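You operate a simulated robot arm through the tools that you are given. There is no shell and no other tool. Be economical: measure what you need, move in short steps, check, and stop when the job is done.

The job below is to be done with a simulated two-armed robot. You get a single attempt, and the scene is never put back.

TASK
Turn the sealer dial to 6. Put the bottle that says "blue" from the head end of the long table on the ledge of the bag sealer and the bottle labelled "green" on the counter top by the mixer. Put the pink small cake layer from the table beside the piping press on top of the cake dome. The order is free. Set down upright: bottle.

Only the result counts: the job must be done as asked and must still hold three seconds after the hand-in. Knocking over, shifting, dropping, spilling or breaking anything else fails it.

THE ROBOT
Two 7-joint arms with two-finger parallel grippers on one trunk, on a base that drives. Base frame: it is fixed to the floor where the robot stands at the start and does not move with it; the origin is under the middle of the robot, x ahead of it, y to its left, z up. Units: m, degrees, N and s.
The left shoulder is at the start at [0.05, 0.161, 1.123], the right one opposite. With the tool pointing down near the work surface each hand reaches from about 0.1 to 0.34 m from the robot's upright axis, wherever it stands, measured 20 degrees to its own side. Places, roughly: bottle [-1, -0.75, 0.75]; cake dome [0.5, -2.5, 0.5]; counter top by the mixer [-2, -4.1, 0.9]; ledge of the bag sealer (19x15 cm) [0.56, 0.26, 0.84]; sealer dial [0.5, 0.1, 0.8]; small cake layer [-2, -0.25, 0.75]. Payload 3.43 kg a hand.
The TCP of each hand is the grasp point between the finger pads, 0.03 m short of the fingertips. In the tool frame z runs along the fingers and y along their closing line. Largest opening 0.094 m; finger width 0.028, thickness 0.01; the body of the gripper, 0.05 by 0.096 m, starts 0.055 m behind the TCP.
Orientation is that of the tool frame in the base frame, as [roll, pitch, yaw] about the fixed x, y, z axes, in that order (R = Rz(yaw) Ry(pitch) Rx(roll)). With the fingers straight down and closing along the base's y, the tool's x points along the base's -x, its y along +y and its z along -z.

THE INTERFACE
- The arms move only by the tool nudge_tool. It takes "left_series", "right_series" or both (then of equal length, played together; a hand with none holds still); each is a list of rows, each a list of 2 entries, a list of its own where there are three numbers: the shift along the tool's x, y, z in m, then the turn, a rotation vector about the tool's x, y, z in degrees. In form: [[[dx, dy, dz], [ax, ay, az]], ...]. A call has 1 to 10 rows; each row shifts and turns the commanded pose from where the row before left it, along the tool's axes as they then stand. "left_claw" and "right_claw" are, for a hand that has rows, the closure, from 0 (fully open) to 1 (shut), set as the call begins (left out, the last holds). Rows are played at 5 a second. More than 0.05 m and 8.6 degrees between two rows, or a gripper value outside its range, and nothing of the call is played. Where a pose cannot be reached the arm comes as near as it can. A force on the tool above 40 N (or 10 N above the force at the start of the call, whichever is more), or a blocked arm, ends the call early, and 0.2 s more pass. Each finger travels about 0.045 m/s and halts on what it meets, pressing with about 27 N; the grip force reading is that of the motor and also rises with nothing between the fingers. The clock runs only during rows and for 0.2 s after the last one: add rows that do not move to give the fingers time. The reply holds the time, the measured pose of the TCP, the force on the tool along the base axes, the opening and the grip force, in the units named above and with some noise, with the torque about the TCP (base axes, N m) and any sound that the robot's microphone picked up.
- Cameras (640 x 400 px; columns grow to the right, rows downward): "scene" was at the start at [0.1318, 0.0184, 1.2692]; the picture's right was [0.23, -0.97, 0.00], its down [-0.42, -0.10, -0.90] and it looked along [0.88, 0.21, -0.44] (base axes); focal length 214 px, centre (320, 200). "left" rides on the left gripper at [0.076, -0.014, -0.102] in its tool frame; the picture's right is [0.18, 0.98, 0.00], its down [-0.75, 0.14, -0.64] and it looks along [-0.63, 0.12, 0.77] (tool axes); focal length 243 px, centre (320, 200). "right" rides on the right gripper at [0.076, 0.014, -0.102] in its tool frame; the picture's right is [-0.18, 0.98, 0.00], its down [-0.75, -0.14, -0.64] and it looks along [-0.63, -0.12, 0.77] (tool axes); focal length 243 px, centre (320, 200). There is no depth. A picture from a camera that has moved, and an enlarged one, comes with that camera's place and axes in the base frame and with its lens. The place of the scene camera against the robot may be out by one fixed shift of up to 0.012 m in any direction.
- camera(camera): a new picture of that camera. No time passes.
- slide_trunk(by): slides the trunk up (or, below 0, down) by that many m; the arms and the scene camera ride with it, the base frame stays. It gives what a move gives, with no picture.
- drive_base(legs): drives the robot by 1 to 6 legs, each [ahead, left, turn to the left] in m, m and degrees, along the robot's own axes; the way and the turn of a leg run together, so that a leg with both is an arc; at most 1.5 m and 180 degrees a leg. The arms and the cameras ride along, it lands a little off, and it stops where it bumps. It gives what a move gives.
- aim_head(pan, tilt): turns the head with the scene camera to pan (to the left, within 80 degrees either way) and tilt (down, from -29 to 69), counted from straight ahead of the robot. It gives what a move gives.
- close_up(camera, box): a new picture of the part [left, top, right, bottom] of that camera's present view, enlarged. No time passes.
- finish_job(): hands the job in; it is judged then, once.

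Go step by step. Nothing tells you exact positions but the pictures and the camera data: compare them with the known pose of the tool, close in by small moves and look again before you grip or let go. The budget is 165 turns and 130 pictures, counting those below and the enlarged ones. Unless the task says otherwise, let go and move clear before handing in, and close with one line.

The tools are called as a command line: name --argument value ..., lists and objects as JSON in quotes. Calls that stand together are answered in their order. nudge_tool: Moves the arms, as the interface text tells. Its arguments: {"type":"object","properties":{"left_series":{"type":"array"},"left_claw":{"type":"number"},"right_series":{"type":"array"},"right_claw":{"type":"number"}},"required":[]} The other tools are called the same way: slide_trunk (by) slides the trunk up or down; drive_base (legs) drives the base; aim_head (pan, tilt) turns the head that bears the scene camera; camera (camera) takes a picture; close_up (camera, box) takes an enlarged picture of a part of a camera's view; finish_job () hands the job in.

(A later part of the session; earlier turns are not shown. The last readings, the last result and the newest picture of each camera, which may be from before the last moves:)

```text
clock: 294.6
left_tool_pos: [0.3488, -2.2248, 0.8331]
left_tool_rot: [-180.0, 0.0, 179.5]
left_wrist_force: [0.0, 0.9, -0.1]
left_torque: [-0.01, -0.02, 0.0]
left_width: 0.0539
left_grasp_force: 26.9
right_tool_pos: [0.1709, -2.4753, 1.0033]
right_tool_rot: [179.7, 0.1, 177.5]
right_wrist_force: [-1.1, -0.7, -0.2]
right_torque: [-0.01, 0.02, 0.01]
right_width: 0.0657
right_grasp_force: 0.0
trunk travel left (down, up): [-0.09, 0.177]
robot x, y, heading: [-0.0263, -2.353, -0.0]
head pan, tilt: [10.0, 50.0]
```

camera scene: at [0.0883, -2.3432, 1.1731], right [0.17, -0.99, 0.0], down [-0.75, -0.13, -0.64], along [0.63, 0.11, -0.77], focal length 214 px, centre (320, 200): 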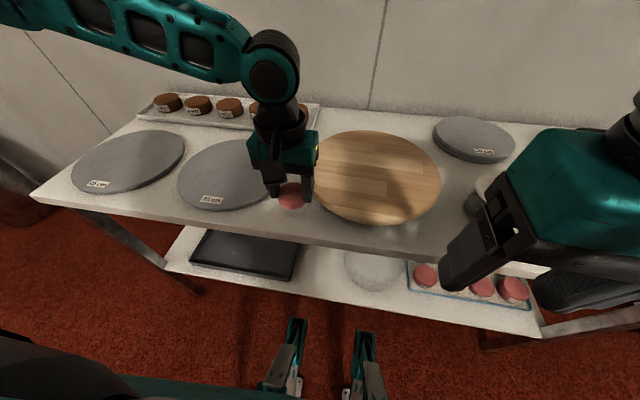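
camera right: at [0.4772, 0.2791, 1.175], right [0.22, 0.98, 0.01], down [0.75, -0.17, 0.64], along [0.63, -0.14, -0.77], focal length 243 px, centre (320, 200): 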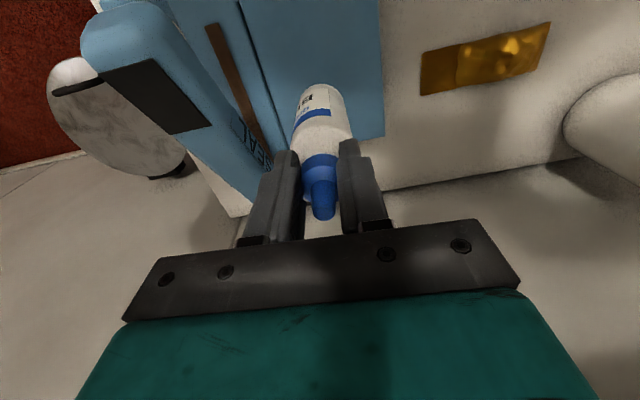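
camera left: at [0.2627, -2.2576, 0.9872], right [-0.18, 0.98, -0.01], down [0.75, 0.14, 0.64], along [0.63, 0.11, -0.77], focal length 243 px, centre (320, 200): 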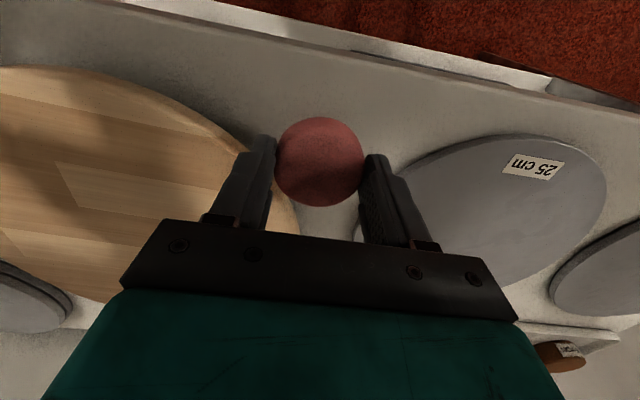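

No contact yet and the arm is near its limit, so I lower by the trunk.

slide_trunk --by -0.005

```text
clock: 295.1
left_tool_pos: [0.3482, -2.2261, 0.831]
left_tool_rot: [-179.9, 0.2, 179.6]
left_wrist_force: [-2.2, 3.9, 20.7]
left_torque: [-0.03, -0.4, 0.04]
left_width: 0.0542
left_grasp_force: 27.1
right_tool_pos: [0.17, -2.4768, 0.9999]
right_tool_rot: [179.7, 0.2, 177.6]
right_wrist_force: [0.0, 0.3, 0.2]
right_torque: [-0.01, 0.01, -0.01]
right_width: 0.0658
right_grasp_force: 0.2
trunk travel left (down, up): [-0.085, 0.182]
robot x, y, heading: [-0.0281, -2.3533, -0.2]
head pan, tilt: [10.0, 50.0]
```

In contact. Open slightly, then raise clear.

nudge_tool --left_series '[[[0, 0, 0], [0, 0, 0]], [[0, 0, 0], [0, 0, 0]], [[0, 0, 0], [0, 0, 0]]]' --left_claw 0.28

nudge_tool --left_series '[[[0, 0, -0.02], [0, 0, 0]], [[0, 0, -0.04], [0, 0, 0]], [[0, 0, -0.04], [0, 0, 0]], [[0.03, 0, -0.03], [0, 0, 0]], [[0.03, 0, 0], [0, -8, 0]], [[0.01, 0, 0], [0, -8, 0]], [[0, 0, 0], [0, -8, 0]], [[0, 0, 0], [0, -8, 0]], [[0, 0, 0], [0, -8, 0]], [[0, 0, 0], [0, -8, 0]]]'

camera --camera "scene"

```text
clock: 295.9
left_tool_pos: [0.3488, -2.227, 0.8306]
left_tool_rot: [-179.8, 0.2, 179.4]
left_wrist_force: [-0.4, -14.8, 18.8]
left_torque: [0.2, 0.28, 0.13]
left_width: 0.0596
left_grasp_force: 0.0
right_tool_pos: [0.17, -2.4771, 0.9995]
right_tool_rot: [179.6, 0.2, 177.5]
right_wrist_force: [0.2, 0.8, 0.8]
right_torque: [-0.01, 0.0, -0.01]
right_width: 0.066
right_grasp_force: 0.1
trunk travel left (down, up): [-0.085, 0.182]
robot x, y, heading: [-0.0313, -2.355, -0.3]
head pan, tilt: [10.0, 50.0]
```

```text
clock: 298.1
left_tool_pos: [0.3383, -2.2579, 0.9791]
left_tool_rot: [-179.8, 48.1, 179.8]
left_wrist_force: [0.4, -0.4, 0.2]
left_torque: [0.0, 0.03, 0.04]
left_width: 0.0678
left_grasp_force: 0.1
left hand out of reach, approached as far as the arm can: row 7, 8, 9, 10
right_tool_pos: [0.1709, -2.4762, 0.9995]
right_tool_rot: [179.8, 0.1, 177.5]
right_wrist_force: [0.6, 0.3, -0.1]
right_torque: [0.0, 0.0, -0.02]
right_width: 0.0657
right_grasp_force: 0.0
trunk travel left (down, up): [-0.085, 0.182]
robot x, y, heading: [-0.0298, -2.3505, -0.4]
head pan, tilt: [10.0, 50.0]
```

```text
25 pictures are left
camera scene: at [0.0885, -2.3433, 1.168], right [0.17, -0.99, 0.0], down [-0.76, -0.13, -0.64], along [0.63, 0.11, -0.77], focal length 214 px, centre (320, 200)
```

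scene: 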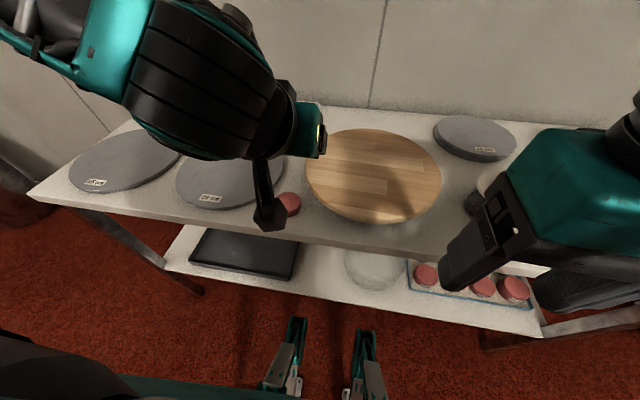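

The layer sits on the table edge and the hand is now pitched 48°, which is enough. I bring it above the layer and look.

nudge_tool --left_series '[[[0.026, 0.0155, 0.016], [0, 0, 0]], [[0.026, 0.0155, 0.016], [0, 0, 0]], [[0, 0, 0], [0, 0, 0]]]'

camera --camera "left"

```text
clock: 298.9
left_tool_pos: [0.3548, -2.2444, 0.9212]
left_tool_rot: [-179.9, 48.0, 179.5]
left_wrist_force: [0.1, -1.2, 0.2]
left_torque: [0.01, 0.04, 0.0]
left_width: 0.0677
left_grasp_force: 0.0
left hand out of reach, approached as far as the arm can: row 1, 2
right_tool_pos: [0.1709, -2.4758, 0.9998]
right_tool_rot: [179.7, 0.2, 177.4]
right_wrist_force: [-0.4, 0.2, -1.1]
right_torque: [0.03, 0.0, -0.02]
right_width: 0.0656
right_grasp_force: 0.1
trunk travel left (down, up): [-0.085, 0.182]
robot x, y, heading: [-0.0326, -2.3541, -0.5]
head pan, tilt: [10.0, 50.0]
```

```text
24 pictures are left
camera left: at [0.2274, -2.2579, 0.9318], right [-0.12, 0.98, -0.14], down [0.03, 0.14, 0.99], along [0.99, 0.11, -0.04], focal length 243 px, centre (320, 200)
```

left: 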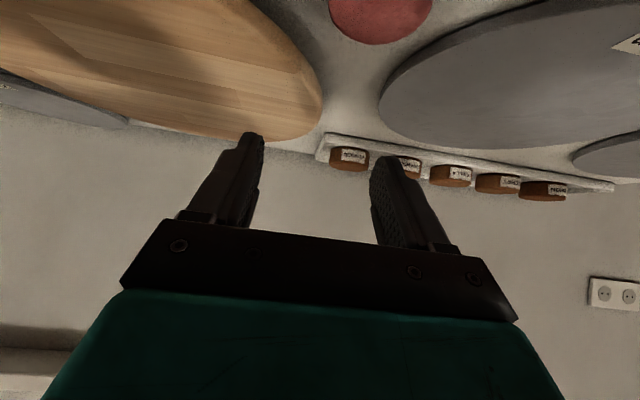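

With the hand pitched, it is too close to the body; I back the base off 9 cm and extend the hand instead.

drive_base --legs '[[-0.09, 0, 0]]'

nudge_tool --left_series '[[[-0.025, -0.006, 0.0275], [0, 0, 0]], [[-0.025, -0.006, 0.0275], [0, 0, 0]], [[-0.025, -0.006, 0.0275], [0, 0, 0]], [[-0.025, -0.006, 0.0275], [0, 0, 0]], [[0, 0, 0], [0, 0, 0]]]'

camera --camera "scene"

```text
clock: 300.0
left_tool_pos: [0.2642, -2.2447, 0.9209]
left_tool_rot: [-180.0, 48.0, 179.6]
left_wrist_force: [0.7, -0.3, 0.2]
left_torque: [-0.02, 0.0, 0.01]
left_width: 0.0677
left_grasp_force: 0.0
right_tool_pos: [0.0819, -2.4759, 0.9991]
right_tool_rot: [179.7, 0.0, 177.5]
right_wrist_force: [-0.9, -0.1, 0.1]
right_torque: [-0.02, -0.02, -0.02]
right_width: 0.0658
right_grasp_force: 0.1
trunk travel left (down, up): [-0.085, 0.182]
robot x, y, heading: [-0.1204, -2.3505, -0.4]
head pan, tilt: [10.0, 50.0]
```

```text
clock: 301.2
left_tool_pos: [0.4075, -2.243, 0.9319]
left_tool_rot: [-179.9, 48.0, 179.6]
left_wrist_force: [-1.2, 0.1, 0.5]
left_torque: [0.01, 0.03, 0.01]
left_width: 0.0679
left_grasp_force: 0.0
left hand out of reach, approached as far as the arm can: row 2, 3, 4
right_tool_pos: [0.0811, -2.475, 0.9994]
right_tool_rot: [179.6, 0.1, 177.5]
right_wrist_force: [-0.6, -0.9, -0.4]
right_torque: [0.03, 0.0, -0.01]
right_width: 0.0659
right_grasp_force: 0.1
trunk travel left (down, up): [-0.085, 0.182]
robot x, y, heading: [-0.1191, -2.353, -0.3]
head pan, tilt: [10.0, 50.0]
```

```text
23 pictures are left
camera scene: at [-0.0011, -2.343, 1.168], right [0.17, -0.99, 0.0], down [-0.76, -0.13, -0.64], along [0.63, 0.11, -0.77], focal length 214 px, centre (320, 200)
```

scene: 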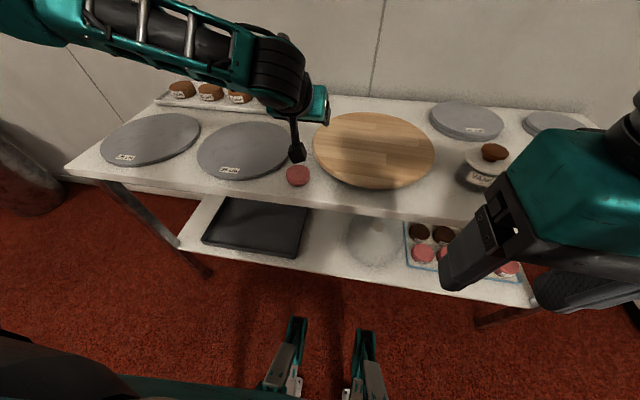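

The hand now reaches far; I bring it back 8 cm over the layer.

nudge_tool --left_series '[[[0.0253, 0.0053, -0.0131], [0, 0, 0]], [[0.0253, 0.0053, -0.0131], [0, 0, 0]], [[0.0253, 0.0053, -0.0131], [0, 0, 0]], [[0, 0, 0], [0, 0, 0]]]'

camera --camera "left"

close_up --camera "scene" --box '[220, 100, 380, 220]'

```text
clock: 302.2
left_tool_pos: [0.3268, -2.2244, 0.9018]
left_tool_rot: [-179.9, 48.0, 179.8]
left_wrist_force: [-0.6, 0.0, -0.1]
left_torque: [-0.05, 0.01, 0.03]
left_width: 0.0679
left_grasp_force: 0.2
right_tool_pos: [0.0815, -2.4764, 0.9989]
right_tool_rot: [179.7, 0.1, 177.5]
right_wrist_force: [1.0, 0.3, 0.0]
right_torque: [0.02, -0.01, 0.02]
right_width: 0.0659
right_grasp_force: 0.0
trunk travel left (down, up): [-0.085, 0.182]
robot x, y, heading: [-0.1201, -2.353, -0.4]
head pan, tilt: [10.0, 50.0]
```

```text
22 pictures are left
camera left: at [0.1993, -2.2386, 0.9126], right [-0.12, 0.98, -0.14], down [0.03, 0.14, 0.99], along [0.99, 0.11, -0.04], focal length 243 px, centre (320, 200)
```

left: 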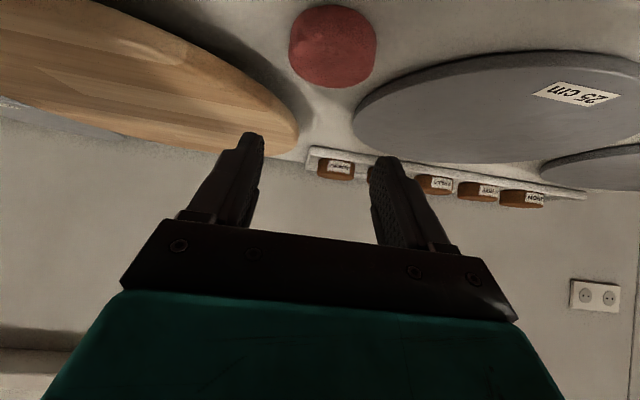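

```text
3.33 times, centred on (300, 160) of scene
camera zoom: at [-0.0011, -2.343, 1.168], right [0.17, -0.99, 0.0], down [-0.76, -0.13, -0.64], along [0.63, 0.11, -0.77], focal length 715 px, centre (387, 333)
```

zoom: 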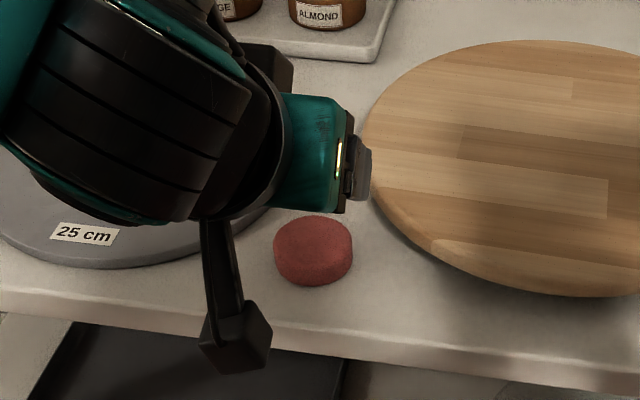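

The layer is at [0.348, −2.227], centred laterally. I lower straight down 6 cm and look.

nudge_tool --left_series '[[[0.0149, -0.001, 0.0134], [0, 0, 0]], [[0.0149, -0.001, 0.0134], [0, 0, 0]], [[0.0149, -0.001, 0.0134], [0, 0, 0]], [[0, 0, 0], [0, 0, 0]]]'

camera --camera "left"

close_up --camera "scene" --box '[220, 100, 380, 220]'

```text
clock: 303.2
left_tool_pos: [0.3256, -2.2148, 0.8509]
left_tool_rot: [-179.9, 47.9, 179.7]
left_wrist_force: [0.4, 0.1, 0.5]
left_torque: [0.0, -0.01, 0.01]
left_width: 0.0679
left_grasp_force: 0.1
left hand out of reach, approached as far as the arm can: row 2, 3
right_tool_pos: [0.0818, -2.4753, 1.0004]
right_tool_rot: [179.6, 0.1, 177.5]
right_wrist_force: [0.1, -0.1, 0.0]
right_torque: [-0.01, 0.03, -0.01]
right_width: 0.0657
right_grasp_force: 0.2
trunk travel left (down, up): [-0.085, 0.182]
robot x, y, heading: [-0.1192, -2.3535, -0.3]
head pan, tilt: [10.0, 50.0]
```

```text
20 pictures are left
camera left: at [0.1993, -2.2281, 0.8618], right [-0.12, 0.98, -0.14], down [0.03, 0.14, 0.99], along [0.99, 0.11, -0.05], focal length 243 px, centre (320, 200)
```

left: 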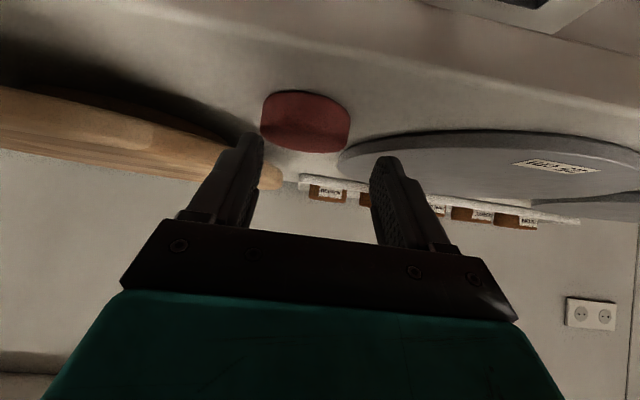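

```text
3.33 times, centred on (300, 160) of scene
camera zoom: at [-0.0011, -2.343, 1.1681], right [0.17, -0.99, 0.0], down [-0.76, -0.13, -0.64], along [0.63, 0.11, -0.77], focal length 715 px, centre (387, 333)
```

zoom: 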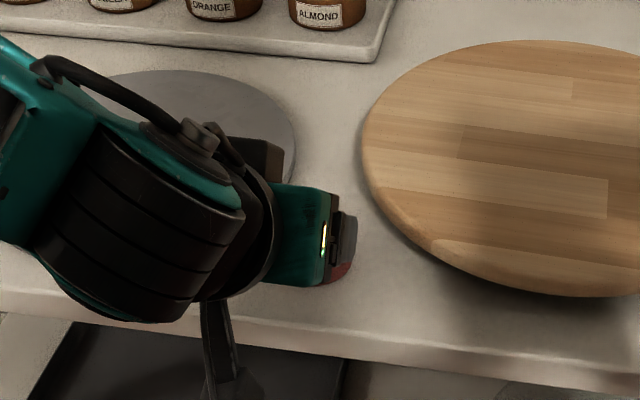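

The arm posture limits going lower, so I go back up 4.5 cm and lower by the trunk instead.

nudge_tool --left_series '[[[-0.0334, 0, -0.0301], [0, 0, 0]], [[0, 0, 0], [0, 0, 0]], [[0, 0, 0], [0, 0, 0]]]'

slide_trunk --by -0.06

camera --camera "left"

```text
clock: 304.0
left_tool_pos: [0.3268, -2.2129, 0.8955]
left_tool_rot: [-180.0, 48.0, 179.7]
left_wrist_force: [0.3, 0.6, 0.0]
left_torque: [-0.01, -0.02, 0.0]
left_width: 0.0678
left_grasp_force: 0.1
right_tool_pos: [0.0813, -2.4752, 0.9994]
right_tool_rot: [179.7, 0.1, 177.6]
right_wrist_force: [-0.6, -0.4, -0.5]
right_torque: [0.0, 0.02, 0.02]
right_width: 0.0657
right_grasp_force: 0.0
trunk travel left (down, up): [-0.085, 0.182]
robot x, y, heading: [-0.1219, -2.3561, -0.2]
head pan, tilt: [10.0, 50.0]
```

```text
clock: 305.0
left_tool_pos: [0.3261, -2.2144, 0.8344]
left_tool_rot: [-179.9, 47.9, 179.6]
left_wrist_force: [0.1, 0.0, 0.6]
left_torque: [0.0, -0.01, 0.0]
left_width: 0.0679
left_grasp_force: 0.0
right_tool_pos: [0.0816, -2.476, 0.939]
right_tool_rot: [179.7, 0.2, 177.5]
right_wrist_force: [0.6, -0.1, -0.3]
right_torque: [-0.01, 0.0, -0.01]
right_width: 0.0659
right_grasp_force: 0.1
trunk travel left (down, up): [-0.025, 0.242]
robot x, y, heading: [-0.1168, -2.3505, -0.2]
head pan, tilt: [10.0, 50.0]
```

```text
18 pictures are left
camera left: at [0.1994, -2.2274, 0.8463], right [-0.12, 0.98, -0.14], down [0.03, 0.14, 0.99], along [0.99, 0.11, -0.05], focal length 243 px, centre (320, 200)
```

left: 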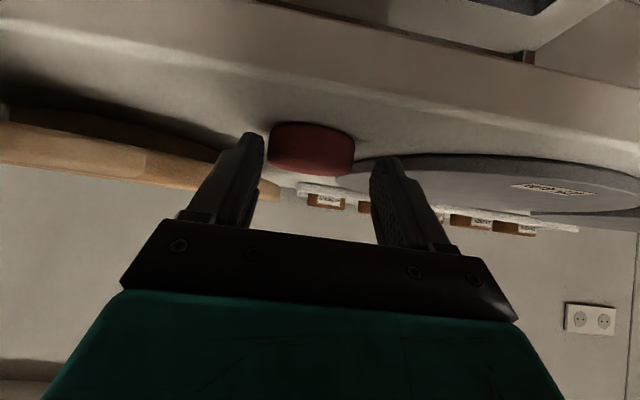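

The fingers straddle the layer; I shift 5 mm right, 12 mm forward, lower 3 mm, and close.

nudge_tool --left_series '[[[0, -0.0055, 0], [0, 0, 0]], [[-0.004, 0, 0.0045], [0, 0, 0]], [[-0.004, 0, 0.0045], [0, 0, 0]], [[0, 0, 0], [0, 0, 0]]]'

slide_trunk --by -0.003

close_up --camera "left" --box '[200, 80, 440, 230]'

```text
clock: 306.0
left_tool_pos: [0.3389, -2.2201, 0.8336]
left_tool_rot: [-179.9, 48.0, 179.6]
left_wrist_force: [0.7, -0.3, 0.1]
left_torque: [0.0, -0.01, -0.05]
left_width: 0.0679
left_grasp_force: 0.1
right_tool_pos: [0.0813, -2.4758, 0.939]
right_tool_rot: [179.6, 0.0, 177.5]
right_wrist_force: [1.1, -0.8, -0.1]
right_torque: [0.0, 0.01, 0.01]
right_width: 0.0656
right_grasp_force: 0.2
trunk travel left (down, up): [-0.025, 0.242]
robot x, y, heading: [-0.1229, -2.3563, -0.2]
head pan, tilt: [10.0, 50.0]
```

```text
clock: 306.5
left_tool_pos: [0.3384, -2.2192, 0.8321]
left_tool_rot: [-179.9, 47.9, 179.6]
left_wrist_force: [-0.4, -1.1, -0.9]
left_torque: [0.01, 0.0, -0.02]
left_width: 0.0677
left_grasp_force: 0.1
right_tool_pos: [0.0822, -2.475, 0.937]
right_tool_rot: [179.7, 0.1, 177.4]
right_wrist_force: [0.4, 0.2, -0.6]
right_torque: [0.01, 0.0, 0.0]
right_width: 0.0657
right_grasp_force: 0.1
trunk travel left (down, up): [-0.022, 0.245]
robot x, y, heading: [-0.1203, -2.3533, -0.4]
head pan, tilt: [10.0, 50.0]
```

```text
2.67 times, centred on (320, 155) of left
camera zoom: at [0.2117, -2.2332, 0.8434], right [-0.12, 0.98, -0.14], down [0.03, 0.14, 0.99], along [0.99, 0.11, -0.04], focal length 647 px, centre (320, 320)
```

zoom: 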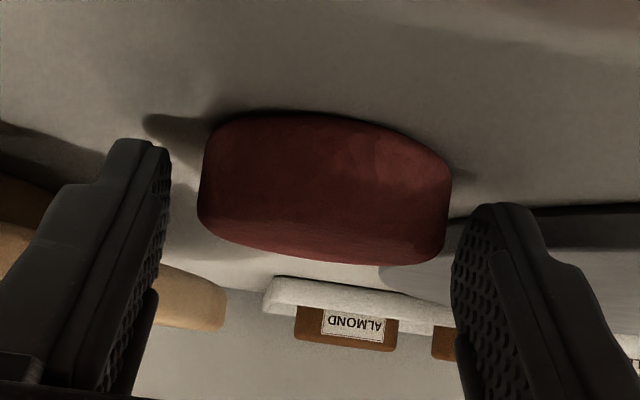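

Well centred; close.

nudge_tool --left_series '[[[0, 0, 0], [0, 0, 0]], [[0, 0, 0], [0, 0, 0]], [[0, 0, 0], [0, 0, 0]], [[0, 0, 0], [0, 0, 0]], [[0, 0, 0], [0, 0, 0]]]' --left_claw 0.6

slide_trunk --by 0.1

close_up --camera "left" --box '[200, 80, 440, 230]'

```text
clock: 307.7
left_tool_pos: [0.3391, -2.2197, 0.8315]
left_tool_rot: [-179.8, 47.9, 179.6]
left_wrist_force: [0.1, 0.6, -1.1]
left_torque: [0.03, 0.0, 0.02]
left_width: 0.0528
left_grasp_force: 26.6
right_tool_pos: [0.0815, -2.4748, 0.9359]
right_tool_rot: [179.7, 0.2, 177.6]
right_wrist_force: [0.0, 0.2, 0.1]
right_torque: [0.03, -0.01, 0.04]
right_width: 0.0659
right_grasp_force: 0.1
trunk travel left (down, up): [-0.022, 0.245]
robot x, y, heading: [-0.1177, -2.3509, -0.3]
head pan, tilt: [10.0, 50.0]
```

```text
clock: 309.0
left_tool_pos: [0.3391, -2.2187, 0.9314]
left_tool_rot: [-179.9, 47.9, 179.6]
left_wrist_force: [0.0, -0.3, -0.1]
left_torque: [0.01, -0.02, 0.01]
left_width: 0.0527
left_grasp_force: 27.2
right_tool_pos: [0.0817, -2.4761, 1.0352]
right_tool_rot: [179.7, 0.1, 177.5]
right_wrist_force: [-0.3, -0.5, -0.2]
right_torque: [-0.01, 0.02, 0.0]
right_width: 0.066
right_grasp_force: 0.1
trunk travel left (down, up): [-0.122, 0.145]
robot x, y, heading: [-0.1211, -2.352, -0.2]
head pan, tilt: [10.0, 50.0]
```

```text
2.67 times, centred on (320, 155) of left
camera zoom: at [0.2118, -2.2331, 0.9433], right [-0.12, 0.98, -0.14], down [0.03, 0.14, 0.99], along [0.99, 0.11, -0.05], focal length 647 px, centre (320, 320)
```

zoom: 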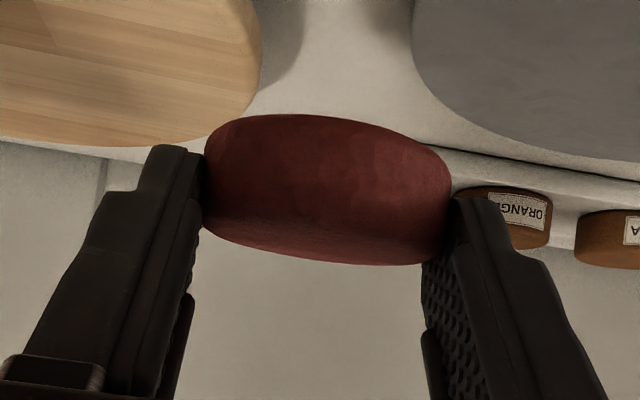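

The layer is held level with the hand pitched. I back off, shift right in line with the dome, lower the trunk fully and look at the dome.

drive_base --legs '[[-0.2, 0, 0], [0, -0.26, 0]]'

slide_trunk --by -0.122

nudge_tool --left_series '[[[0.0297, 0, 0.0268], [0, 0, 0]], [[0.0297, 0, 0.0268], [0, 0, 0]], [[0.0297, 0, 0.0268], [0, 0, 0]], [[0.0297, 0, 0.0268], [0, 0, 0]], [[0.0297, 0, 0.0268], [0, 0, 0]], [[0, 0, 0], [0, 0, 0]]]'

aim_head --pan 5 --tilt 40

camera --camera "scene"

```text
clock: 313.1
left_tool_pos: [0.138, -2.4776, 0.9311]
left_tool_rot: [-180.0, 48.0, 179.6]
left_wrist_force: [0.0, 0.2, -0.1]
left_torque: [0.01, 0.0, 0.01]
left_width: 0.0528
left_grasp_force: 26.8
right_tool_pos: [-0.1189, -2.7325, 1.0357]
right_tool_rot: [179.7, 0.1, 177.6]
right_wrist_force: [0.0, 0.2, -0.7]
right_torque: [-0.01, 0.01, 0.02]
right_width: 0.0658
right_grasp_force: 0.0
trunk travel left (down, up): [-0.122, 0.145]
robot x, y, heading: [-0.3186, -2.6122, -0.4]
head pan, tilt: [10.0, 50.0]
```

```text
clock: 314.6
left_tool_pos: [0.1377, -2.477, 0.8103]
left_tool_rot: [-179.9, 48.0, 179.8]
left_wrist_force: [0.0, 0.2, -0.5]
left_torque: [0.02, -0.01, 0.0]
left_width: 0.0528
left_grasp_force: 26.5
right_tool_pos: [-0.1183, -2.7339, 0.9134]
right_tool_rot: [179.8, 0.1, 177.6]
right_wrist_force: [0.5, 0.0, 0.0]
right_torque: [-0.02, 0.0, -0.02]
right_width: 0.0658
right_grasp_force: 0.1
trunk travel left (down, up): [0.0, 0.267]
robot x, y, heading: [-0.32, -2.612, -0.4]
head pan, tilt: [10.0, 50.0]
```

```text
clock: 316.0
left_tool_pos: [0.1311, -2.4022, 0.6949]
left_tool_rot: [-179.9, 47.9, 179.7]
left_wrist_force: [-0.2, 0.0, -0.5]
left_torque: [0.0, -0.01, -0.01]
left_width: 0.0529
left_grasp_force: 26.8
left hand out of reach, approached as far as the arm can: row 2, 3, 4, 5
right_tool_pos: [-0.1183, -2.7338, 0.9135]
right_tool_rot: [179.6, 0.1, 177.5]
right_wrist_force: [0.1, -0.2, 0.2]
right_torque: [-0.04, 0.01, 0.03]
right_width: 0.0656
right_grasp_force: 0.0
trunk travel left (down, up): [0.0, 0.267]
robot x, y, heading: [-0.3208, -2.6125, -0.3]
head pan, tilt: [10.0, 50.0]
```

```text
clock: 316.8
left_tool_pos: [0.131, -2.4004, 0.6942]
left_tool_rot: [-179.9, 47.9, 179.8]
left_wrist_force: [0.1, -0.5, -0.8]
left_torque: [-0.02, -0.03, 0.01]
left_width: 0.0528
left_grasp_force: 26.7
right_tool_pos: [-0.1185, -2.7342, 0.9141]
right_tool_rot: [179.7, 0.1, 177.6]
right_wrist_force: [0.0, 0.3, 0.1]
right_torque: [0.0, -0.01, -0.01]
right_width: 0.0654
right_grasp_force: 0.1
trunk travel left (down, up): [0.0, 0.267]
robot x, y, heading: [-0.3188, -2.6128, -0.2]
head pan, tilt: [5.0, 40.0]
```

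```text
15 pictures are left
camera scene: at [-0.1921, -2.6073, 1.0972], right [0.08, -1.0, 0.0], down [-0.64, -0.05, -0.77], along [0.76, 0.06, -0.64], focal length 214 px, centre (320, 200)
```

scene: 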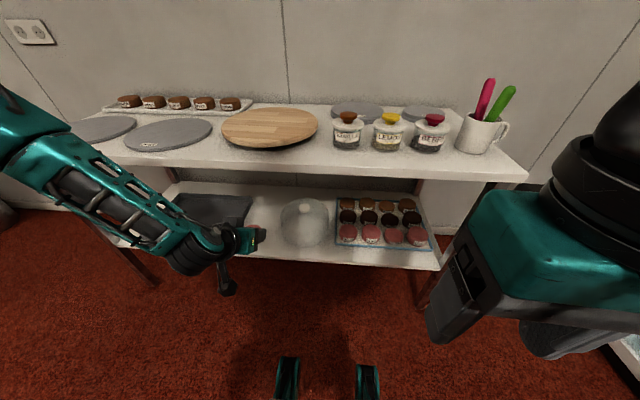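

The arm can go lower when further out to its side. The dome's knob triangulates to about [0.498, −2.487, 0.47]. A close-up to refine.

close_up --camera "scene" --box '[250, 160, 370, 270]'

```text
3.64 times, centred on (310, 215) of scene
camera zoom: at [-0.1921, -2.6073, 1.0972], right [0.08, -1.0, 0.0], down [-0.64, -0.05, -0.77], along [0.76, 0.06, -0.64], focal length 780 px, centre (356, 146)
```

zoom: 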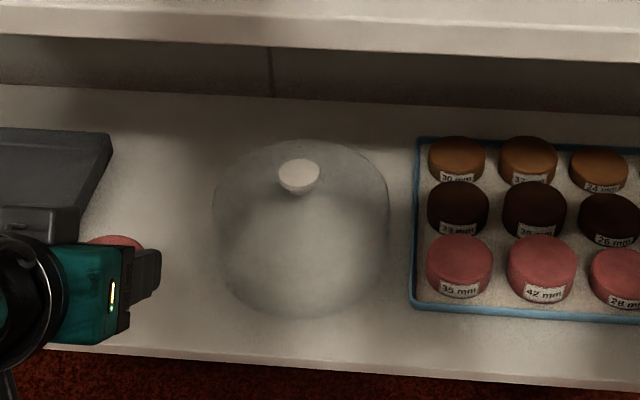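

The knob has a flat ~5 cm top at roughly [0.485, −2.484, 0.48]. I test in free air how far down the pitched hand can go when a bit further forward.

nudge_tool --left_series '[[[0.0109, 0, 0.0277], [0, 0, 0]], [[0.0109, 0, 0.0277], [0, 0, 0]], [[0.0109, 0, 0.0277], [0, 0, 0]], [[0.0223, 0, 0.0201], [0, 0, 0]], [[0.0223, 0, 0.0201], [0, 0, 0]], [[0, 0, 0], [0, 0, 0]]]'

```text
clock: 318.1
left_tool_pos: [0.1547, -2.3429, 0.6625]
left_tool_rot: [-179.9, 47.9, 179.8]
left_wrist_force: [-0.4, -0.5, -0.4]
left_torque: [0.0, 0.04, 0.01]
left_width: 0.0529
left_grasp_force: 26.9
left hand out of reach, approached as far as the arm can: row 1, 2, 3, 4, 5
right_tool_pos: [-0.1187, -2.7333, 0.9143]
right_tool_rot: [179.7, 0.1, 177.6]
right_wrist_force: [0.2, 0.1, 0.7]
right_torque: [0.01, -0.02, -0.02]
right_width: 0.066
right_grasp_force: 0.0
trunk travel left (down, up): [0.0, 0.267]
robot x, y, heading: [-0.3184, -2.6149, -0.2]
head pan, tilt: [5.0, 40.0]
```

Lower positions force the hand outward, suggesting a wrist limit; I try yawing the hand 24° inward (about the vertical) and lowering again.

nudge_tool --left_series '[[[0, 0, 0], [5.94, 0, 5.35]], [[0, 0, 0], [5.94, 0, 5.35]], [[0, 0, 0], [5.94, 0, 5.35]], [[0.0223, 0, 0.0201], [0, 0, 0]], [[0.0223, 0, 0.0201], [0, 0, 0]], [[0.0223, 0, 0.0201], [0, 0, 0]], [[0.0223, 0, 0.0201], [0, 0, 0]], [[0, 0, 0], [0, 0, 0]]]'

```text
clock: 319.9
left_tool_pos: [0.1428, -2.3293, 0.6406]
left_tool_rot: [-179.9, 47.9, 155.6]
left_wrist_force: [-0.6, -0.1, 0.2]
left_torque: [0.01, 0.03, 0.01]
left_width: 0.053
left_grasp_force: 27.3
left hand out of reach, approached as far as the arm can: row 4, 5, 6, 7
right_tool_pos: [-0.1182, -2.7327, 0.9147]
right_tool_rot: [179.7, 0.1, 177.6]
right_wrist_force: [-0.6, -0.3, 0.7]
right_torque: [-0.03, -0.03, -0.03]
right_width: 0.0656
right_grasp_force: 0.0
trunk travel left (down, up): [0.0, 0.267]
robot x, y, heading: [-0.3206, -2.6165, -0.2]
head pan, tilt: [5.0, 40.0]
```

The left arm is limited in this posture. I test whether the empty right hand can reach the needed low pitched pose in free air.

nudge_tool --right_series '[[[-0.045, 0, 0], [0, 0, 0]], [[-0.045, 0, 0], [0, 0, 0]], [[-0.045, 0, 0], [0, -8, 0]], [[-0.045, 0, 0], [0, -8, 0]], [[-0.045, 0, 0], [0, -8, 0]], [[-0.045, 0, 0.02], [0, -8, 0]], [[0, 0, 0], [0, -8, 0]], [[0, 0, 0], [0, -8, 0]], [[0, 0, 0], [0, 0, 0]]]'

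nudge_tool --right_series '[[[0.0297, 0, 0.0268], [0, 0, 0]], [[0.0297, 0, 0.0268], [0, 0, 0]], [[0.0297, 0, 0.0268], [0, 0, 0]], [[0.0297, 0, 0.0268], [0, 0, 0]], [[0.0297, 0, 0.0268], [0, 0, 0]], [[0.0297, 0, 0.0268], [0, 0, 0]], [[0.0297, 0, 0.0268], [0, 0, 0]], [[0.0297, 0, 0.0268], [0, 0, 0]], [[0, 0, 0], [0, 0, 0]]]'

```text
clock: 321.9
left_tool_pos: [0.1424, -2.3294, 0.6406]
left_tool_rot: [-179.9, 48.0, 155.8]
left_wrist_force: [0.1, 0.0, -0.9]
left_torque: [-0.02, 0.01, 0.0]
left_width: 0.053
left_grasp_force: 26.7
right_tool_pos: [0.1532, -2.7451, 0.9334]
right_tool_rot: [179.5, 48.3, 177.1]
right_wrist_force: [0.6, -0.1, 0.2]
right_torque: [-0.01, 0.02, 0.0]
right_width: 0.0657
right_grasp_force: 0.1
trunk travel left (down, up): [0.0, 0.267]
robot x, y, heading: [-0.3214, -2.6119, -0.3]
head pan, tilt: [5.0, 40.0]
```

```text
clock: 323.9
left_tool_pos: [0.143, -2.3294, 0.641]
left_tool_rot: [-179.9, 48.0, 155.8]
left_wrist_force: [0.4, 0.0, -0.2]
left_torque: [0.04, 0.01, 0.01]
left_width: 0.0531
left_grasp_force: 27.0
right_tool_pos: [0.1552, -2.7437, 0.6133]
right_tool_rot: [179.6, 48.1, 177.2]
right_wrist_force: [0.4, -0.1, 0.6]
right_torque: [0.02, 0.01, -0.02]
right_width: 0.0659
right_grasp_force: 0.1
trunk travel left (down, up): [0.0, 0.267]
robot x, y, heading: [-0.3186, -2.612, -0.1]
head pan, tilt: [5.0, 40.0]
```

The right arm gets low without trouble, so the left arm's posture (history) is the problem. I lift the left hand back, un-yaw it and retract it to mirror the right arm's path; meanwhile test the right one to z≈0.5.

nudge_tool --left_series '[[[-0.0297, 0, -0.0268], [0, 0, 0]], [[-0.0297, 0, -0.0268], [0, 0, 0]], [[-0.0297, 0, -0.0268], [0, 0, 0]], [[-0.0297, 0, -0.0268], [0, 0, 0]], [[-0.0297, 0, -0.0268], [0, 0, 0]], [[-0.0297, 0, -0.0268], [0, 0, 0]], [[-0.02, 0, -0.018], [-5.94, 0, -5.35]], [[0, 0, 0], [-5.94, 0, -5.35]], [[0, 0, 0], [-5.94, 0, -5.35]]]' --right_series '[[[0.0297, 0, 0.0268], [0, 0, 0]], [[0.0297, 0, 0.0268], [0, 0, 0]], [[0.0297, 0, 0.0268], [0, 0, 0]], [[0, 0, 0], [0, 0, 0]], [[0, 0, 0], [0, 0, 0]], [[0, 0, 0], [0, 0, 0]], [[0, 0, 0], [0, 0, 0]], [[0, 0, 0], [0, 0, 0]], [[0, 0, 0], [0, 0, 0]]]'

```text
clock: 325.9
left_tool_pos: [0.1433, -2.3288, 0.9066]
left_tool_rot: [-180.0, 47.9, 179.8]
left_wrist_force: [-1.0, 0.3, -0.4]
left_torque: [-0.02, -0.01, -0.03]
left_width: 0.053
left_grasp_force: 26.9
right_tool_pos: [0.1703, -2.7071, 0.5128]
right_tool_rot: [-179.9, 47.6, 177.2]
right_wrist_force: [0.3, -0.1, 0.2]
right_torque: [-0.01, -0.01, -0.01]
right_width: 0.0659
right_grasp_force: 0.0
right hand out of reach, approached as far as the arm can: row 1, 2, 3
trunk travel left (down, up): [0.0, 0.267]
robot x, y, heading: [-0.3177, -2.6118, -0.3]
head pan, tilt: [5.0, 40.0]
```

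The right arm confirms z≈0.51 is feasible. Now I un-pitch and retract the left arm to re-posture it (the layer stays gripped).

nudge_tool --left_series '[[[0, 0, 0], [0, 8, 0]], [[0, 0, 0], [0, 8, 0]], [[0, 0, 0], [0, 8, 0]], [[0, 0, 0], [0, 8, 0]], [[0, 0, 0], [0, 8, 0]], [[0, 0, 0], [0, 8, 0]], [[0.04, -0.025, 0], [0, 0, 0]], [[0.04, -0.025, 0], [0, 0, 0]], [[0.04, -0.025, 0], [0, 0, 0]], [[0.04, -0.025, 0], [0, 0, 0]]]'

nudge_tool --left_series '[[[0.04, -0.025, 0], [0, 0, 0]], [[0.04, -0.025, 0], [0, 0, 0]], [[0.02, -0.01, 0], [0, 0, 0]], [[0, 0, 0], [0, 0, 0]]]'

nudge_tool --left_series '[[[-0.045, 0, 0], [0, 0, 0]], [[-0.045, 0, 0], [0, 0, 0]], [[-0.045, 0, 0], [0, -8, 0]], [[-0.045, 0, 0], [0, -8, 0]], [[-0.045, 0, 0], [0, -8, 0]], [[-0.045, 0, 0.02], [0, -8, 0]], [[0, 0, 0], [0, -8, 0]], [[0, 0, 0], [0, -8, 0]], [[0, 0, 0], [0, 0, 0]]]'

nudge_tool --left_series '[[[0.0297, 0, 0.0268], [0, 0, 0]], [[0.0297, 0, 0.0268], [0, 0, 0]], [[0.0297, 0, 0.0268], [0, 0, 0]], [[0.0297, 0, 0.0268], [0, 0, 0]], [[0.0297, 0, 0.0268], [0, 0, 0]], [[0.0297, 0, 0.0268], [0, 0, 0]], [[0, 0, 0], [0, 0, 0]]]'

```text
clock: 328.1
left_tool_pos: [-0.0182, -2.4276, 0.9088]
left_tool_rot: [-180.0, -0.2, 179.7]
left_wrist_force: [0.4, -0.6, 0.1]
left_torque: [0.01, -0.03, 0.04]
left_width: 0.053
left_grasp_force: 26.8
right_tool_pos: [0.1705, -2.7066, 0.513]
right_tool_rot: [-179.9, 47.8, 177.1]
right_wrist_force: [-1.4, -0.8, 1.4]
right_torque: [-0.01, 0.0, -0.01]
right_width: 0.0658
right_grasp_force: 0.1
trunk travel left (down, up): [0.0, 0.267]
robot x, y, heading: [-0.3224, -2.6094, -0.3]
head pan, tilt: [5.0, 40.0]
```

```text
clock: 329.1
left_tool_pos: [-0.1152, -2.4885, 0.9095]
left_tool_rot: [-180.0, 0.0, 179.6]
left_wrist_force: [25.9, 13.6, -6.9]
left_torque: [-1.46, 2.27, -1.2]
left_width: 0.0528
left_grasp_force: 27.2
left hand out of reach, approached as far as the arm can: row 3
right_tool_pos: [0.1705, -2.7072, 0.5131]
right_tool_rot: [-179.8, 47.7, 177.1]
right_wrist_force: [-0.4, 0.1, -0.3]
right_torque: [-0.03, 0.02, 0.02]
right_width: 0.0658
right_grasp_force: 0.0
trunk travel left (down, up): [0.0, 0.267]
robot x, y, heading: [-0.319, -2.6098, 0.0]
head pan, tilt: [5.0, 40.0]
```

```text
clock: 331.1
left_tool_pos: [0.1553, -2.4907, 0.9281]
left_tool_rot: [-179.9, 48.0, 179.7]
left_wrist_force: [0.2, -0.1, 0.0]
left_torque: [-0.03, -0.01, 0.0]
left_width: 0.0527
left_grasp_force: 27.0
right_tool_pos: [0.1706, -2.7065, 0.512]
right_tool_rot: [-179.9, 47.7, 177.2]
right_wrist_force: [1.1, -0.2, -0.1]
right_torque: [-0.02, 0.02, 0.0]
right_width: 0.066
right_grasp_force: 0.1
trunk travel left (down, up): [0.0, 0.267]
robot x, y, heading: [-0.3208, -2.6105, 0.1]
head pan, tilt: [5.0, 40.0]
```

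```text
clock: 332.8
left_tool_pos: [0.148, -2.441, 0.7291]
left_tool_rot: [-179.9, 47.9, 179.7]
left_wrist_force: [-0.2, 0.6, -0.2]
left_torque: [-0.01, -0.03, 0.0]
left_width: 0.0528
left_grasp_force: 26.9
left hand out of reach, approached as far as the arm can: row 4, 5, 6
right_tool_pos: [0.1701, -2.7066, 0.5128]
right_tool_rot: [-180.0, 47.7, 177.2]
right_wrist_force: [0.3, 0.1, 0.5]
right_torque: [0.0, -0.04, -0.03]
right_width: 0.0659
right_grasp_force: 0.0
trunk travel left (down, up): [0.0, 0.267]
robot x, y, heading: [-0.3229, -2.6117, -0.3]
head pan, tilt: [5.0, 40.0]
```

The left arm stays limited, so I'll hand the layer over: put it back on the same free table spot with the left hand, then take it with the right hand, which can reach low. First raise both hands.

nudge_tool --right_series '[[[-0.0297, 0, -0.0268], [0, 0, 0]], [[-0.0297, 0, -0.0268], [0, 0, 0]], [[-0.0297, 0, -0.0268], [0, 0, 0]], [[-0.0297, 0, -0.0268], [0, 0, 0]], [[-0.0297, 0, -0.0268], [0, 0, 0]], [[-0.0297, 0, -0.0268], [0, 0, 0]], [[-0.0297, 0, -0.0268], [0, 0, 0]], [[-0.0297, 0, -0.0268], [0, 0, 0]], [[-0.0297, 0, -0.0268], [0, 0, 0]], [[-0.0297, 0, -0.0268], [0, 0, 0]]]' --left_series '[[[-0.0297, -0.01, -0.0268], [0, 0, 0]], [[-0.0297, -0.01, -0.0268], [0, 0, 0]], [[-0.0297, -0.01, -0.0268], [0, 0, 0]], [[-0.0297, -0.01, -0.0268], [0, 0, 0]], [[-0.0223, 0, -0.0201], [0, 0, 0]], [[0, 0, 0], [0, 0, 0]], [[0, 0, 0], [0, 0, 0]], [[0, 0, 0], [0, 0, 0]], [[0, 0, 0], [0, 0, 0]], [[0, 0, 0], [0, 0, 0]]]'

nudge_tool --right_series '[[[0, 0, 0], [0, 8, 0]], [[0, 0, 0], [0, 8, 0]], [[0, 0, 0], [0, 8, 0]], [[0, 0, 0], [0, 8, 0]], [[0, 0, 0], [0, 8, 0]], [[0, 0, 0], [0, 8, 0]], [[0.045, 0, 0], [0, 0, 0]], [[0.045, 0, 0], [0, 0, 0]], [[0.045, -0.01, 0], [0, 0, 0]], [[0.045, -0.01, 0], [0, 0, 0]]]'

drive_base --legs '[[0, 0.26, 0], [0.19, 0, 0]]'

```text
clock: 334.9
left_tool_pos: [0.1464, -2.4796, 0.9213]
left_tool_rot: [-179.8, 48.1, 179.7]
left_wrist_force: [-1.1, 0.3, 0.4]
left_torque: [0.0, -0.02, 0.03]
left_width: 0.0529
left_grasp_force: 26.6
right_tool_pos: [0.1684, -2.7103, 0.9138]
right_tool_rot: [179.6, 48.1, 177.3]
right_wrist_force: [0.4, 0.2, 0.4]
right_torque: [-0.02, 0.01, -0.05]
right_width: 0.066
right_grasp_force: 0.0
trunk travel left (down, up): [0.0, 0.267]
robot x, y, heading: [-0.3208, -2.6127, -0.2]
head pan, tilt: [5.0, 40.0]
```

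```text
clock: 337.1
left_tool_pos: [0.1489, -2.4794, 0.9208]
left_tool_rot: [-179.8, 47.9, 179.7]
left_wrist_force: [0.1, -0.3, -0.4]
left_torque: [0.01, 0.01, 0.02]
left_width: 0.0529
left_grasp_force: 27.1
right_tool_pos: [-0.0129, -2.722, 0.9123]
right_tool_rot: [179.7, 0.1, 177.6]
right_wrist_force: [-0.3, 0.5, -0.9]
right_torque: [0.01, 0.0, -0.05]
right_width: 0.0659
right_grasp_force: 0.0
trunk travel left (down, up): [0.0, 0.267]
robot x, y, heading: [-0.3218, -2.6121, -0.1]
head pan, tilt: [5.0, 40.0]
```

```text
clock: 341.2
left_tool_pos: [0.3392, -2.2225, 0.921]
left_tool_rot: [-179.9, 48.0, 179.7]
left_wrist_force: [1.1, -0.4, 0.4]
left_torque: [-0.01, 0.01, -0.01]
left_width: 0.0533
left_grasp_force: 27.6
right_tool_pos: [0.1778, -2.4636, 0.9118]
right_tool_rot: [179.7, 0.0, 177.4]
right_wrist_force: [-0.6, -0.4, -0.6]
right_torque: [0.0, -0.01, -0.01]
right_width: 0.0658
right_grasp_force: 0.1
trunk travel left (down, up): [0.0, 0.267]
robot x, y, heading: [-0.1274, -2.3551, -0.2]
head pan, tilt: [5.0, 40.0]
```

The layer is back over the spot. Lower to contact.

nudge_tool --left_series '[[[0.0223, 0, 0.0201], [0, 0, 0]], [[0.0223, 0, 0.0201], [0, 0, 0]], [[0.0149, 0, 0.0134], [0, 0, 0]], [[0, 0, 0], [0, 0, 0]]]'

nudge_tool --left_series '[[[0.0022, 0, 0.002], [0, 0, 0]], [[0.0015, 0, 0.0013], [0, 0, 0]], [[0, 0, 0], [0, 0, 0]]]'

close_up --camera "left" --box '[200, 80, 440, 230]'

```text
clock: 342.2
left_tool_pos: [0.3377, -2.2225, 0.8404]
left_tool_rot: [-179.9, 48.0, 179.7]
left_wrist_force: [0.1, 0.1, -0.7]
left_torque: [0.01, 0.0, -0.01]
left_width: 0.053
left_grasp_force: 27.5
right_tool_pos: [0.1787, -2.4636, 0.9115]
right_tool_rot: [179.6, 0.0, 177.4]
right_wrist_force: [0.7, 0.5, 0.2]
right_torque: [0.04, -0.01, -0.01]
right_width: 0.0657
right_grasp_force: 0.0
trunk travel left (down, up): [0.0, 0.267]
robot x, y, heading: [-0.1298, -2.3527, -0.3]
head pan, tilt: [5.0, 40.0]
```

```text
clock: 343.0
left_tool_pos: [0.3378, -2.2211, 0.8358]
left_tool_rot: [-180.0, 48.0, 179.5]
left_wrist_force: [-0.2, -0.2, -0.3]
left_torque: [0.0, 0.03, 0.02]
left_width: 0.0531
left_grasp_force: 26.8
right_tool_pos: [0.1781, -2.4634, 0.9117]
right_tool_rot: [179.6, 0.1, 177.6]
right_wrist_force: [-0.8, -0.2, -0.6]
right_torque: [0.0, 0.0, 0.01]
right_width: 0.0659
right_grasp_force: 0.1
trunk travel left (down, up): [0.0, 0.267]
robot x, y, heading: [-0.1313, -2.3485, -0.1]
head pan, tilt: [5.0, 40.0]
```

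```text
2.67 times, centred on (320, 155) of left
camera zoom: at [0.2114, -2.2362, 0.8472], right [-0.12, 0.98, -0.14], down [0.03, 0.14, 0.99], along [0.99, 0.11, -0.05], focal length 647 px, centre (320, 320)
```

zoom: 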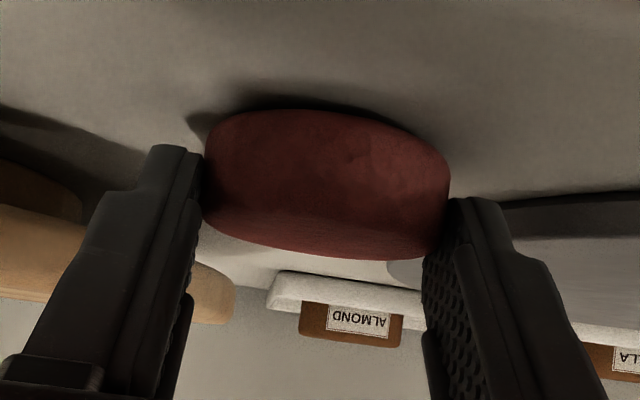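

Almost down; two more small steps until contact.

nudge_tool --left_series '[[[0.0015, 0, 0.0013], [0, 0, 0]], [[0.0015, 0, 0.0013], [0, 0, 0]], [[0, 0, 0], [0, 0, 0]]]'

nudge_tool --left_series '[[[0.0011, 0, 0.001], [0, 0, 0]], [[0, 0, 0], [0, 0, 0]]]'

```text
clock: 343.8
left_tool_pos: [0.3371, -2.2236, 0.8333]
left_tool_rot: [-180.0, 48.1, 179.6]
left_wrist_force: [-0.1, -0.2, 5.6]
left_torque: [-0.06, -0.1, 0.0]
left_width: 0.053
left_grasp_force: 26.9
right_tool_pos: [0.1775, -2.4647, 0.9115]
right_tool_rot: [179.7, 0.2, 177.5]
right_wrist_force: [0.2, -0.6, -0.2]
right_torque: [0.0, 0.0, 0.04]
right_width: 0.0658
right_grasp_force: 0.0
trunk travel left (down, up): [0.0, 0.267]
robot x, y, heading: [-0.1282, -2.3509, -0.5]
head pan, tilt: [5.0, 40.0]
```

```text
clock: 344.4
left_tool_pos: [0.3382, -2.2238, 0.8327]
left_tool_rot: [-180.0, 48.3, 179.6]
left_wrist_force: [0.1, 0.6, 15.3]
left_torque: [0.07, -0.16, 0.01]
left_width: 0.0533
left_grasp_force: 27.0
right_tool_pos: [0.1764, -2.4632, 0.9117]
right_tool_rot: [179.7, 0.2, 177.5]
right_wrist_force: [0.0, -0.5, 0.4]
right_torque: [0.02, -0.01, -0.02]
right_width: 0.0657
right_grasp_force: 0.0
trunk travel left (down, up): [0.0, 0.267]
robot x, y, heading: [-0.1289, -2.3492, -0.3]
head pan, tilt: [5.0, 40.0]
```

Contact. Release, raise and retract the left hand, then strafe left so that the right hand lines up with the layer.

nudge_tool --left_series '[[[0, 0, 0], [0, 0, 0]], [[0, 0, 0], [0, 0, 0]], [[0, 0, 0], [0, 0, 0]], [[-0.0149, 0, -0.0134], [0, 0, 0]], [[-0.0297, 0, -0.0268], [0, 0, 0]], [[-0.0297, 0, -0.0268], [0, 0, 0]], [[0, 0, 0], [0, 8, 0]], [[0, 0, 0], [0, 8, 0]], [[0, 0, 0], [0, 8, 0]], [[0, 0, 0], [0, 8, 0]]]' --left_claw 0.28

nudge_tool --left_series '[[[0, 0, 0], [0, 8, 0]], [[0, 0, 0], [0, 8, 0]], [[0.045, 0, 0], [0, 0, 0]], [[0.045, 0, 0], [0, 0, 0]], [[0.045, 0, 0], [0, 0, 0]], [[0.045, 0, 0], [0, 0, 0]]]'

drive_base --legs '[[0, 0.24, 0]]'

nudge_tool --right_series '[[[-0.04, 0, 0], [0, 0, 0]], [[-0.04, 0, 0], [0, 0, 0]], [[-0.04, 0, 0], [0, 0, 0]], [[-0.035, 0, 0], [0, -8, 0]], [[0, 0, 0], [0, -8, 0]], [[0, 0, 0], [0, -8, 0]], [[0, 0, 0], [0, -8, 0]], [[0, 0, 0], [0, -8, 0]], [[0, 0, 0], [0, -8, 0]], [[0, 0, 0], [0, 0, 0]]]'

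camera --camera "scene"

```text
clock: 346.6
left_tool_pos: [0.3371, -2.2225, 0.9299]
left_tool_rot: [-180.0, 15.8, 179.4]
left_wrist_force: [-0.1, -0.3, 0.6]
left_torque: [-0.05, 0.0, 0.0]
left_width: 0.0675
left_grasp_force: 0.0
right_tool_pos: [0.1792, -2.4637, 0.912]
right_tool_rot: [179.7, 0.1, 177.5]
right_wrist_force: [-0.3, -0.1, 0.4]
right_torque: [-0.01, -0.02, -0.01]
right_width: 0.0657
right_grasp_force: 0.1
trunk travel left (down, up): [0.0, 0.267]
robot x, y, heading: [-0.1304, -2.3513, -0.4]
head pan, tilt: [5.0, 40.0]
```

```text
clock: 348.0
left_tool_pos: [0.1527, -2.2154, 0.9283]
left_tool_rot: [-179.9, -0.1, 179.8]
left_wrist_force: [0.5, 0.7, 0.2]
left_torque: [0.01, 0.06, 0.05]
left_width: 0.0679
left_grasp_force: 0.0
left hand out of reach, approached as far as the arm can: row 2
right_tool_pos: [0.179, -2.4634, 0.9113]
right_tool_rot: [179.6, 0.1, 177.5]
right_wrist_force: [0.3, 0.4, 0.0]
right_torque: [0.0, 0.01, 0.0]
right_width: 0.0659
right_grasp_force: 0.1
trunk travel left (down, up): [0.0, 0.267]
robot x, y, heading: [-0.1285, -2.3531, -0.5]
head pan, tilt: [5.0, 40.0]
```

```text
clock: 350.7
left_tool_pos: [0.1545, -1.9771, 0.9288]
left_tool_rot: [-180.0, 0.0, 179.7]
left_wrist_force: [-1.1, 0.9, -0.5]
left_torque: [0.02, -0.02, 0.01]
left_width: 0.0677
left_grasp_force: 0.1
right_tool_pos: [0.1782, -2.2233, 0.9121]
right_tool_rot: [179.6, 0.2, 177.7]
right_wrist_force: [-0.3, -0.2, 0.0]
right_torque: [-0.01, -0.01, -0.02]
right_width: 0.0657
right_grasp_force: 0.1
trunk travel left (down, up): [0.0, 0.267]
robot x, y, heading: [-0.1265, -2.1091, -0.5]
head pan, tilt: [5.0, 40.0]
```

```text
clock: 352.9
left_tool_pos: [0.1547, -1.976, 0.9294]
left_tool_rot: [179.9, 0.0, 179.6]
left_wrist_force: [0.0, 0.1, 0.2]
left_torque: [0.0, -0.01, 0.01]
left_width: 0.0679
left_grasp_force: 0.1
right_tool_pos: [0.3336, -2.2291, 0.912]
right_tool_rot: [179.5, 48.2, 177.3]
right_wrist_force: [-0.7, -0.1, -0.7]
right_torque: [-0.01, -0.01, -0.03]
right_width: 0.0659
right_grasp_force: 0.1
trunk travel left (down, up): [0.0, 0.267]
robot x, y, heading: [-0.1325, -2.1128, -0.2]
head pan, tilt: [5.0, 40.0]
```

```text
12 pictures are left
camera scene: at [-0.0004, -2.1097, 1.0972], right [0.09, -1.0, 0.0], down [-0.64, -0.05, -0.77], along [0.76, 0.07, -0.64], focal length 214 px, centre (320, 200)
```

scene: 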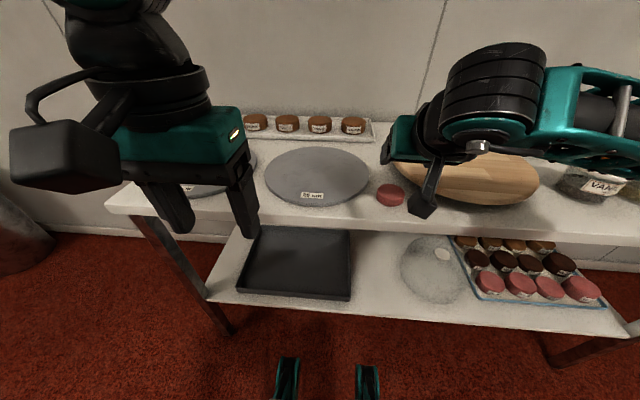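

The right hand is pitched right above the layer. I lower it, shifting 5 mm, and look with its camera.

nudge_tool --right_series '[[[-0.0033, 0.0055, 0.0037], [0, 0, 0]], [[0.0223, 0, 0.0201], [0, 0, 0]], [[0.0223, 0, 0.0201], [0, 0, 0]], [[0.0126, 0, 0.0114], [0, 0, 0]], [[0, 0, 0], [0, 0, 0]]]'

close_up --camera "right" --box '[200, 80, 440, 230]'

```text
clock: 354.1
left_tool_pos: [0.1546, -1.9764, 0.9293]
left_tool_rot: [180.0, 0.0, 179.8]
left_wrist_force: [0.9, -0.6, -0.1]
left_torque: [-0.02, -0.01, 0.03]
left_width: 0.0677
left_grasp_force: 0.0
right_tool_pos: [0.3409, -2.2236, 0.8358]
right_tool_rot: [179.5, 48.1, 177.3]
right_wrist_force: [0.3, 0.7, -0.8]
right_torque: [0.01, 0.0, 0.05]
right_width: 0.0657
right_grasp_force: 0.1
trunk travel left (down, up): [0.0, 0.267]
robot x, y, heading: [-0.1278, -2.1107, 0.0]
head pan, tilt: [5.0, 40.0]
```

```text
2.67 times, centred on (320, 155) of right
camera zoom: at [0.212, -2.2053, 0.8468], right [0.16, 0.98, 0.14], down [0.02, -0.15, 0.99], along [0.99, -0.16, -0.04], focal length 647 px, centre (320, 320)
```

zoom: 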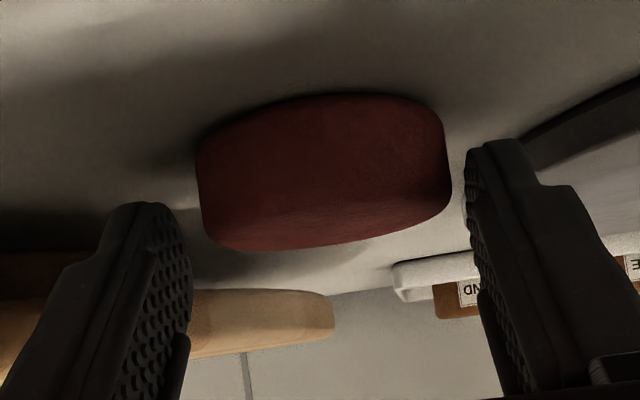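

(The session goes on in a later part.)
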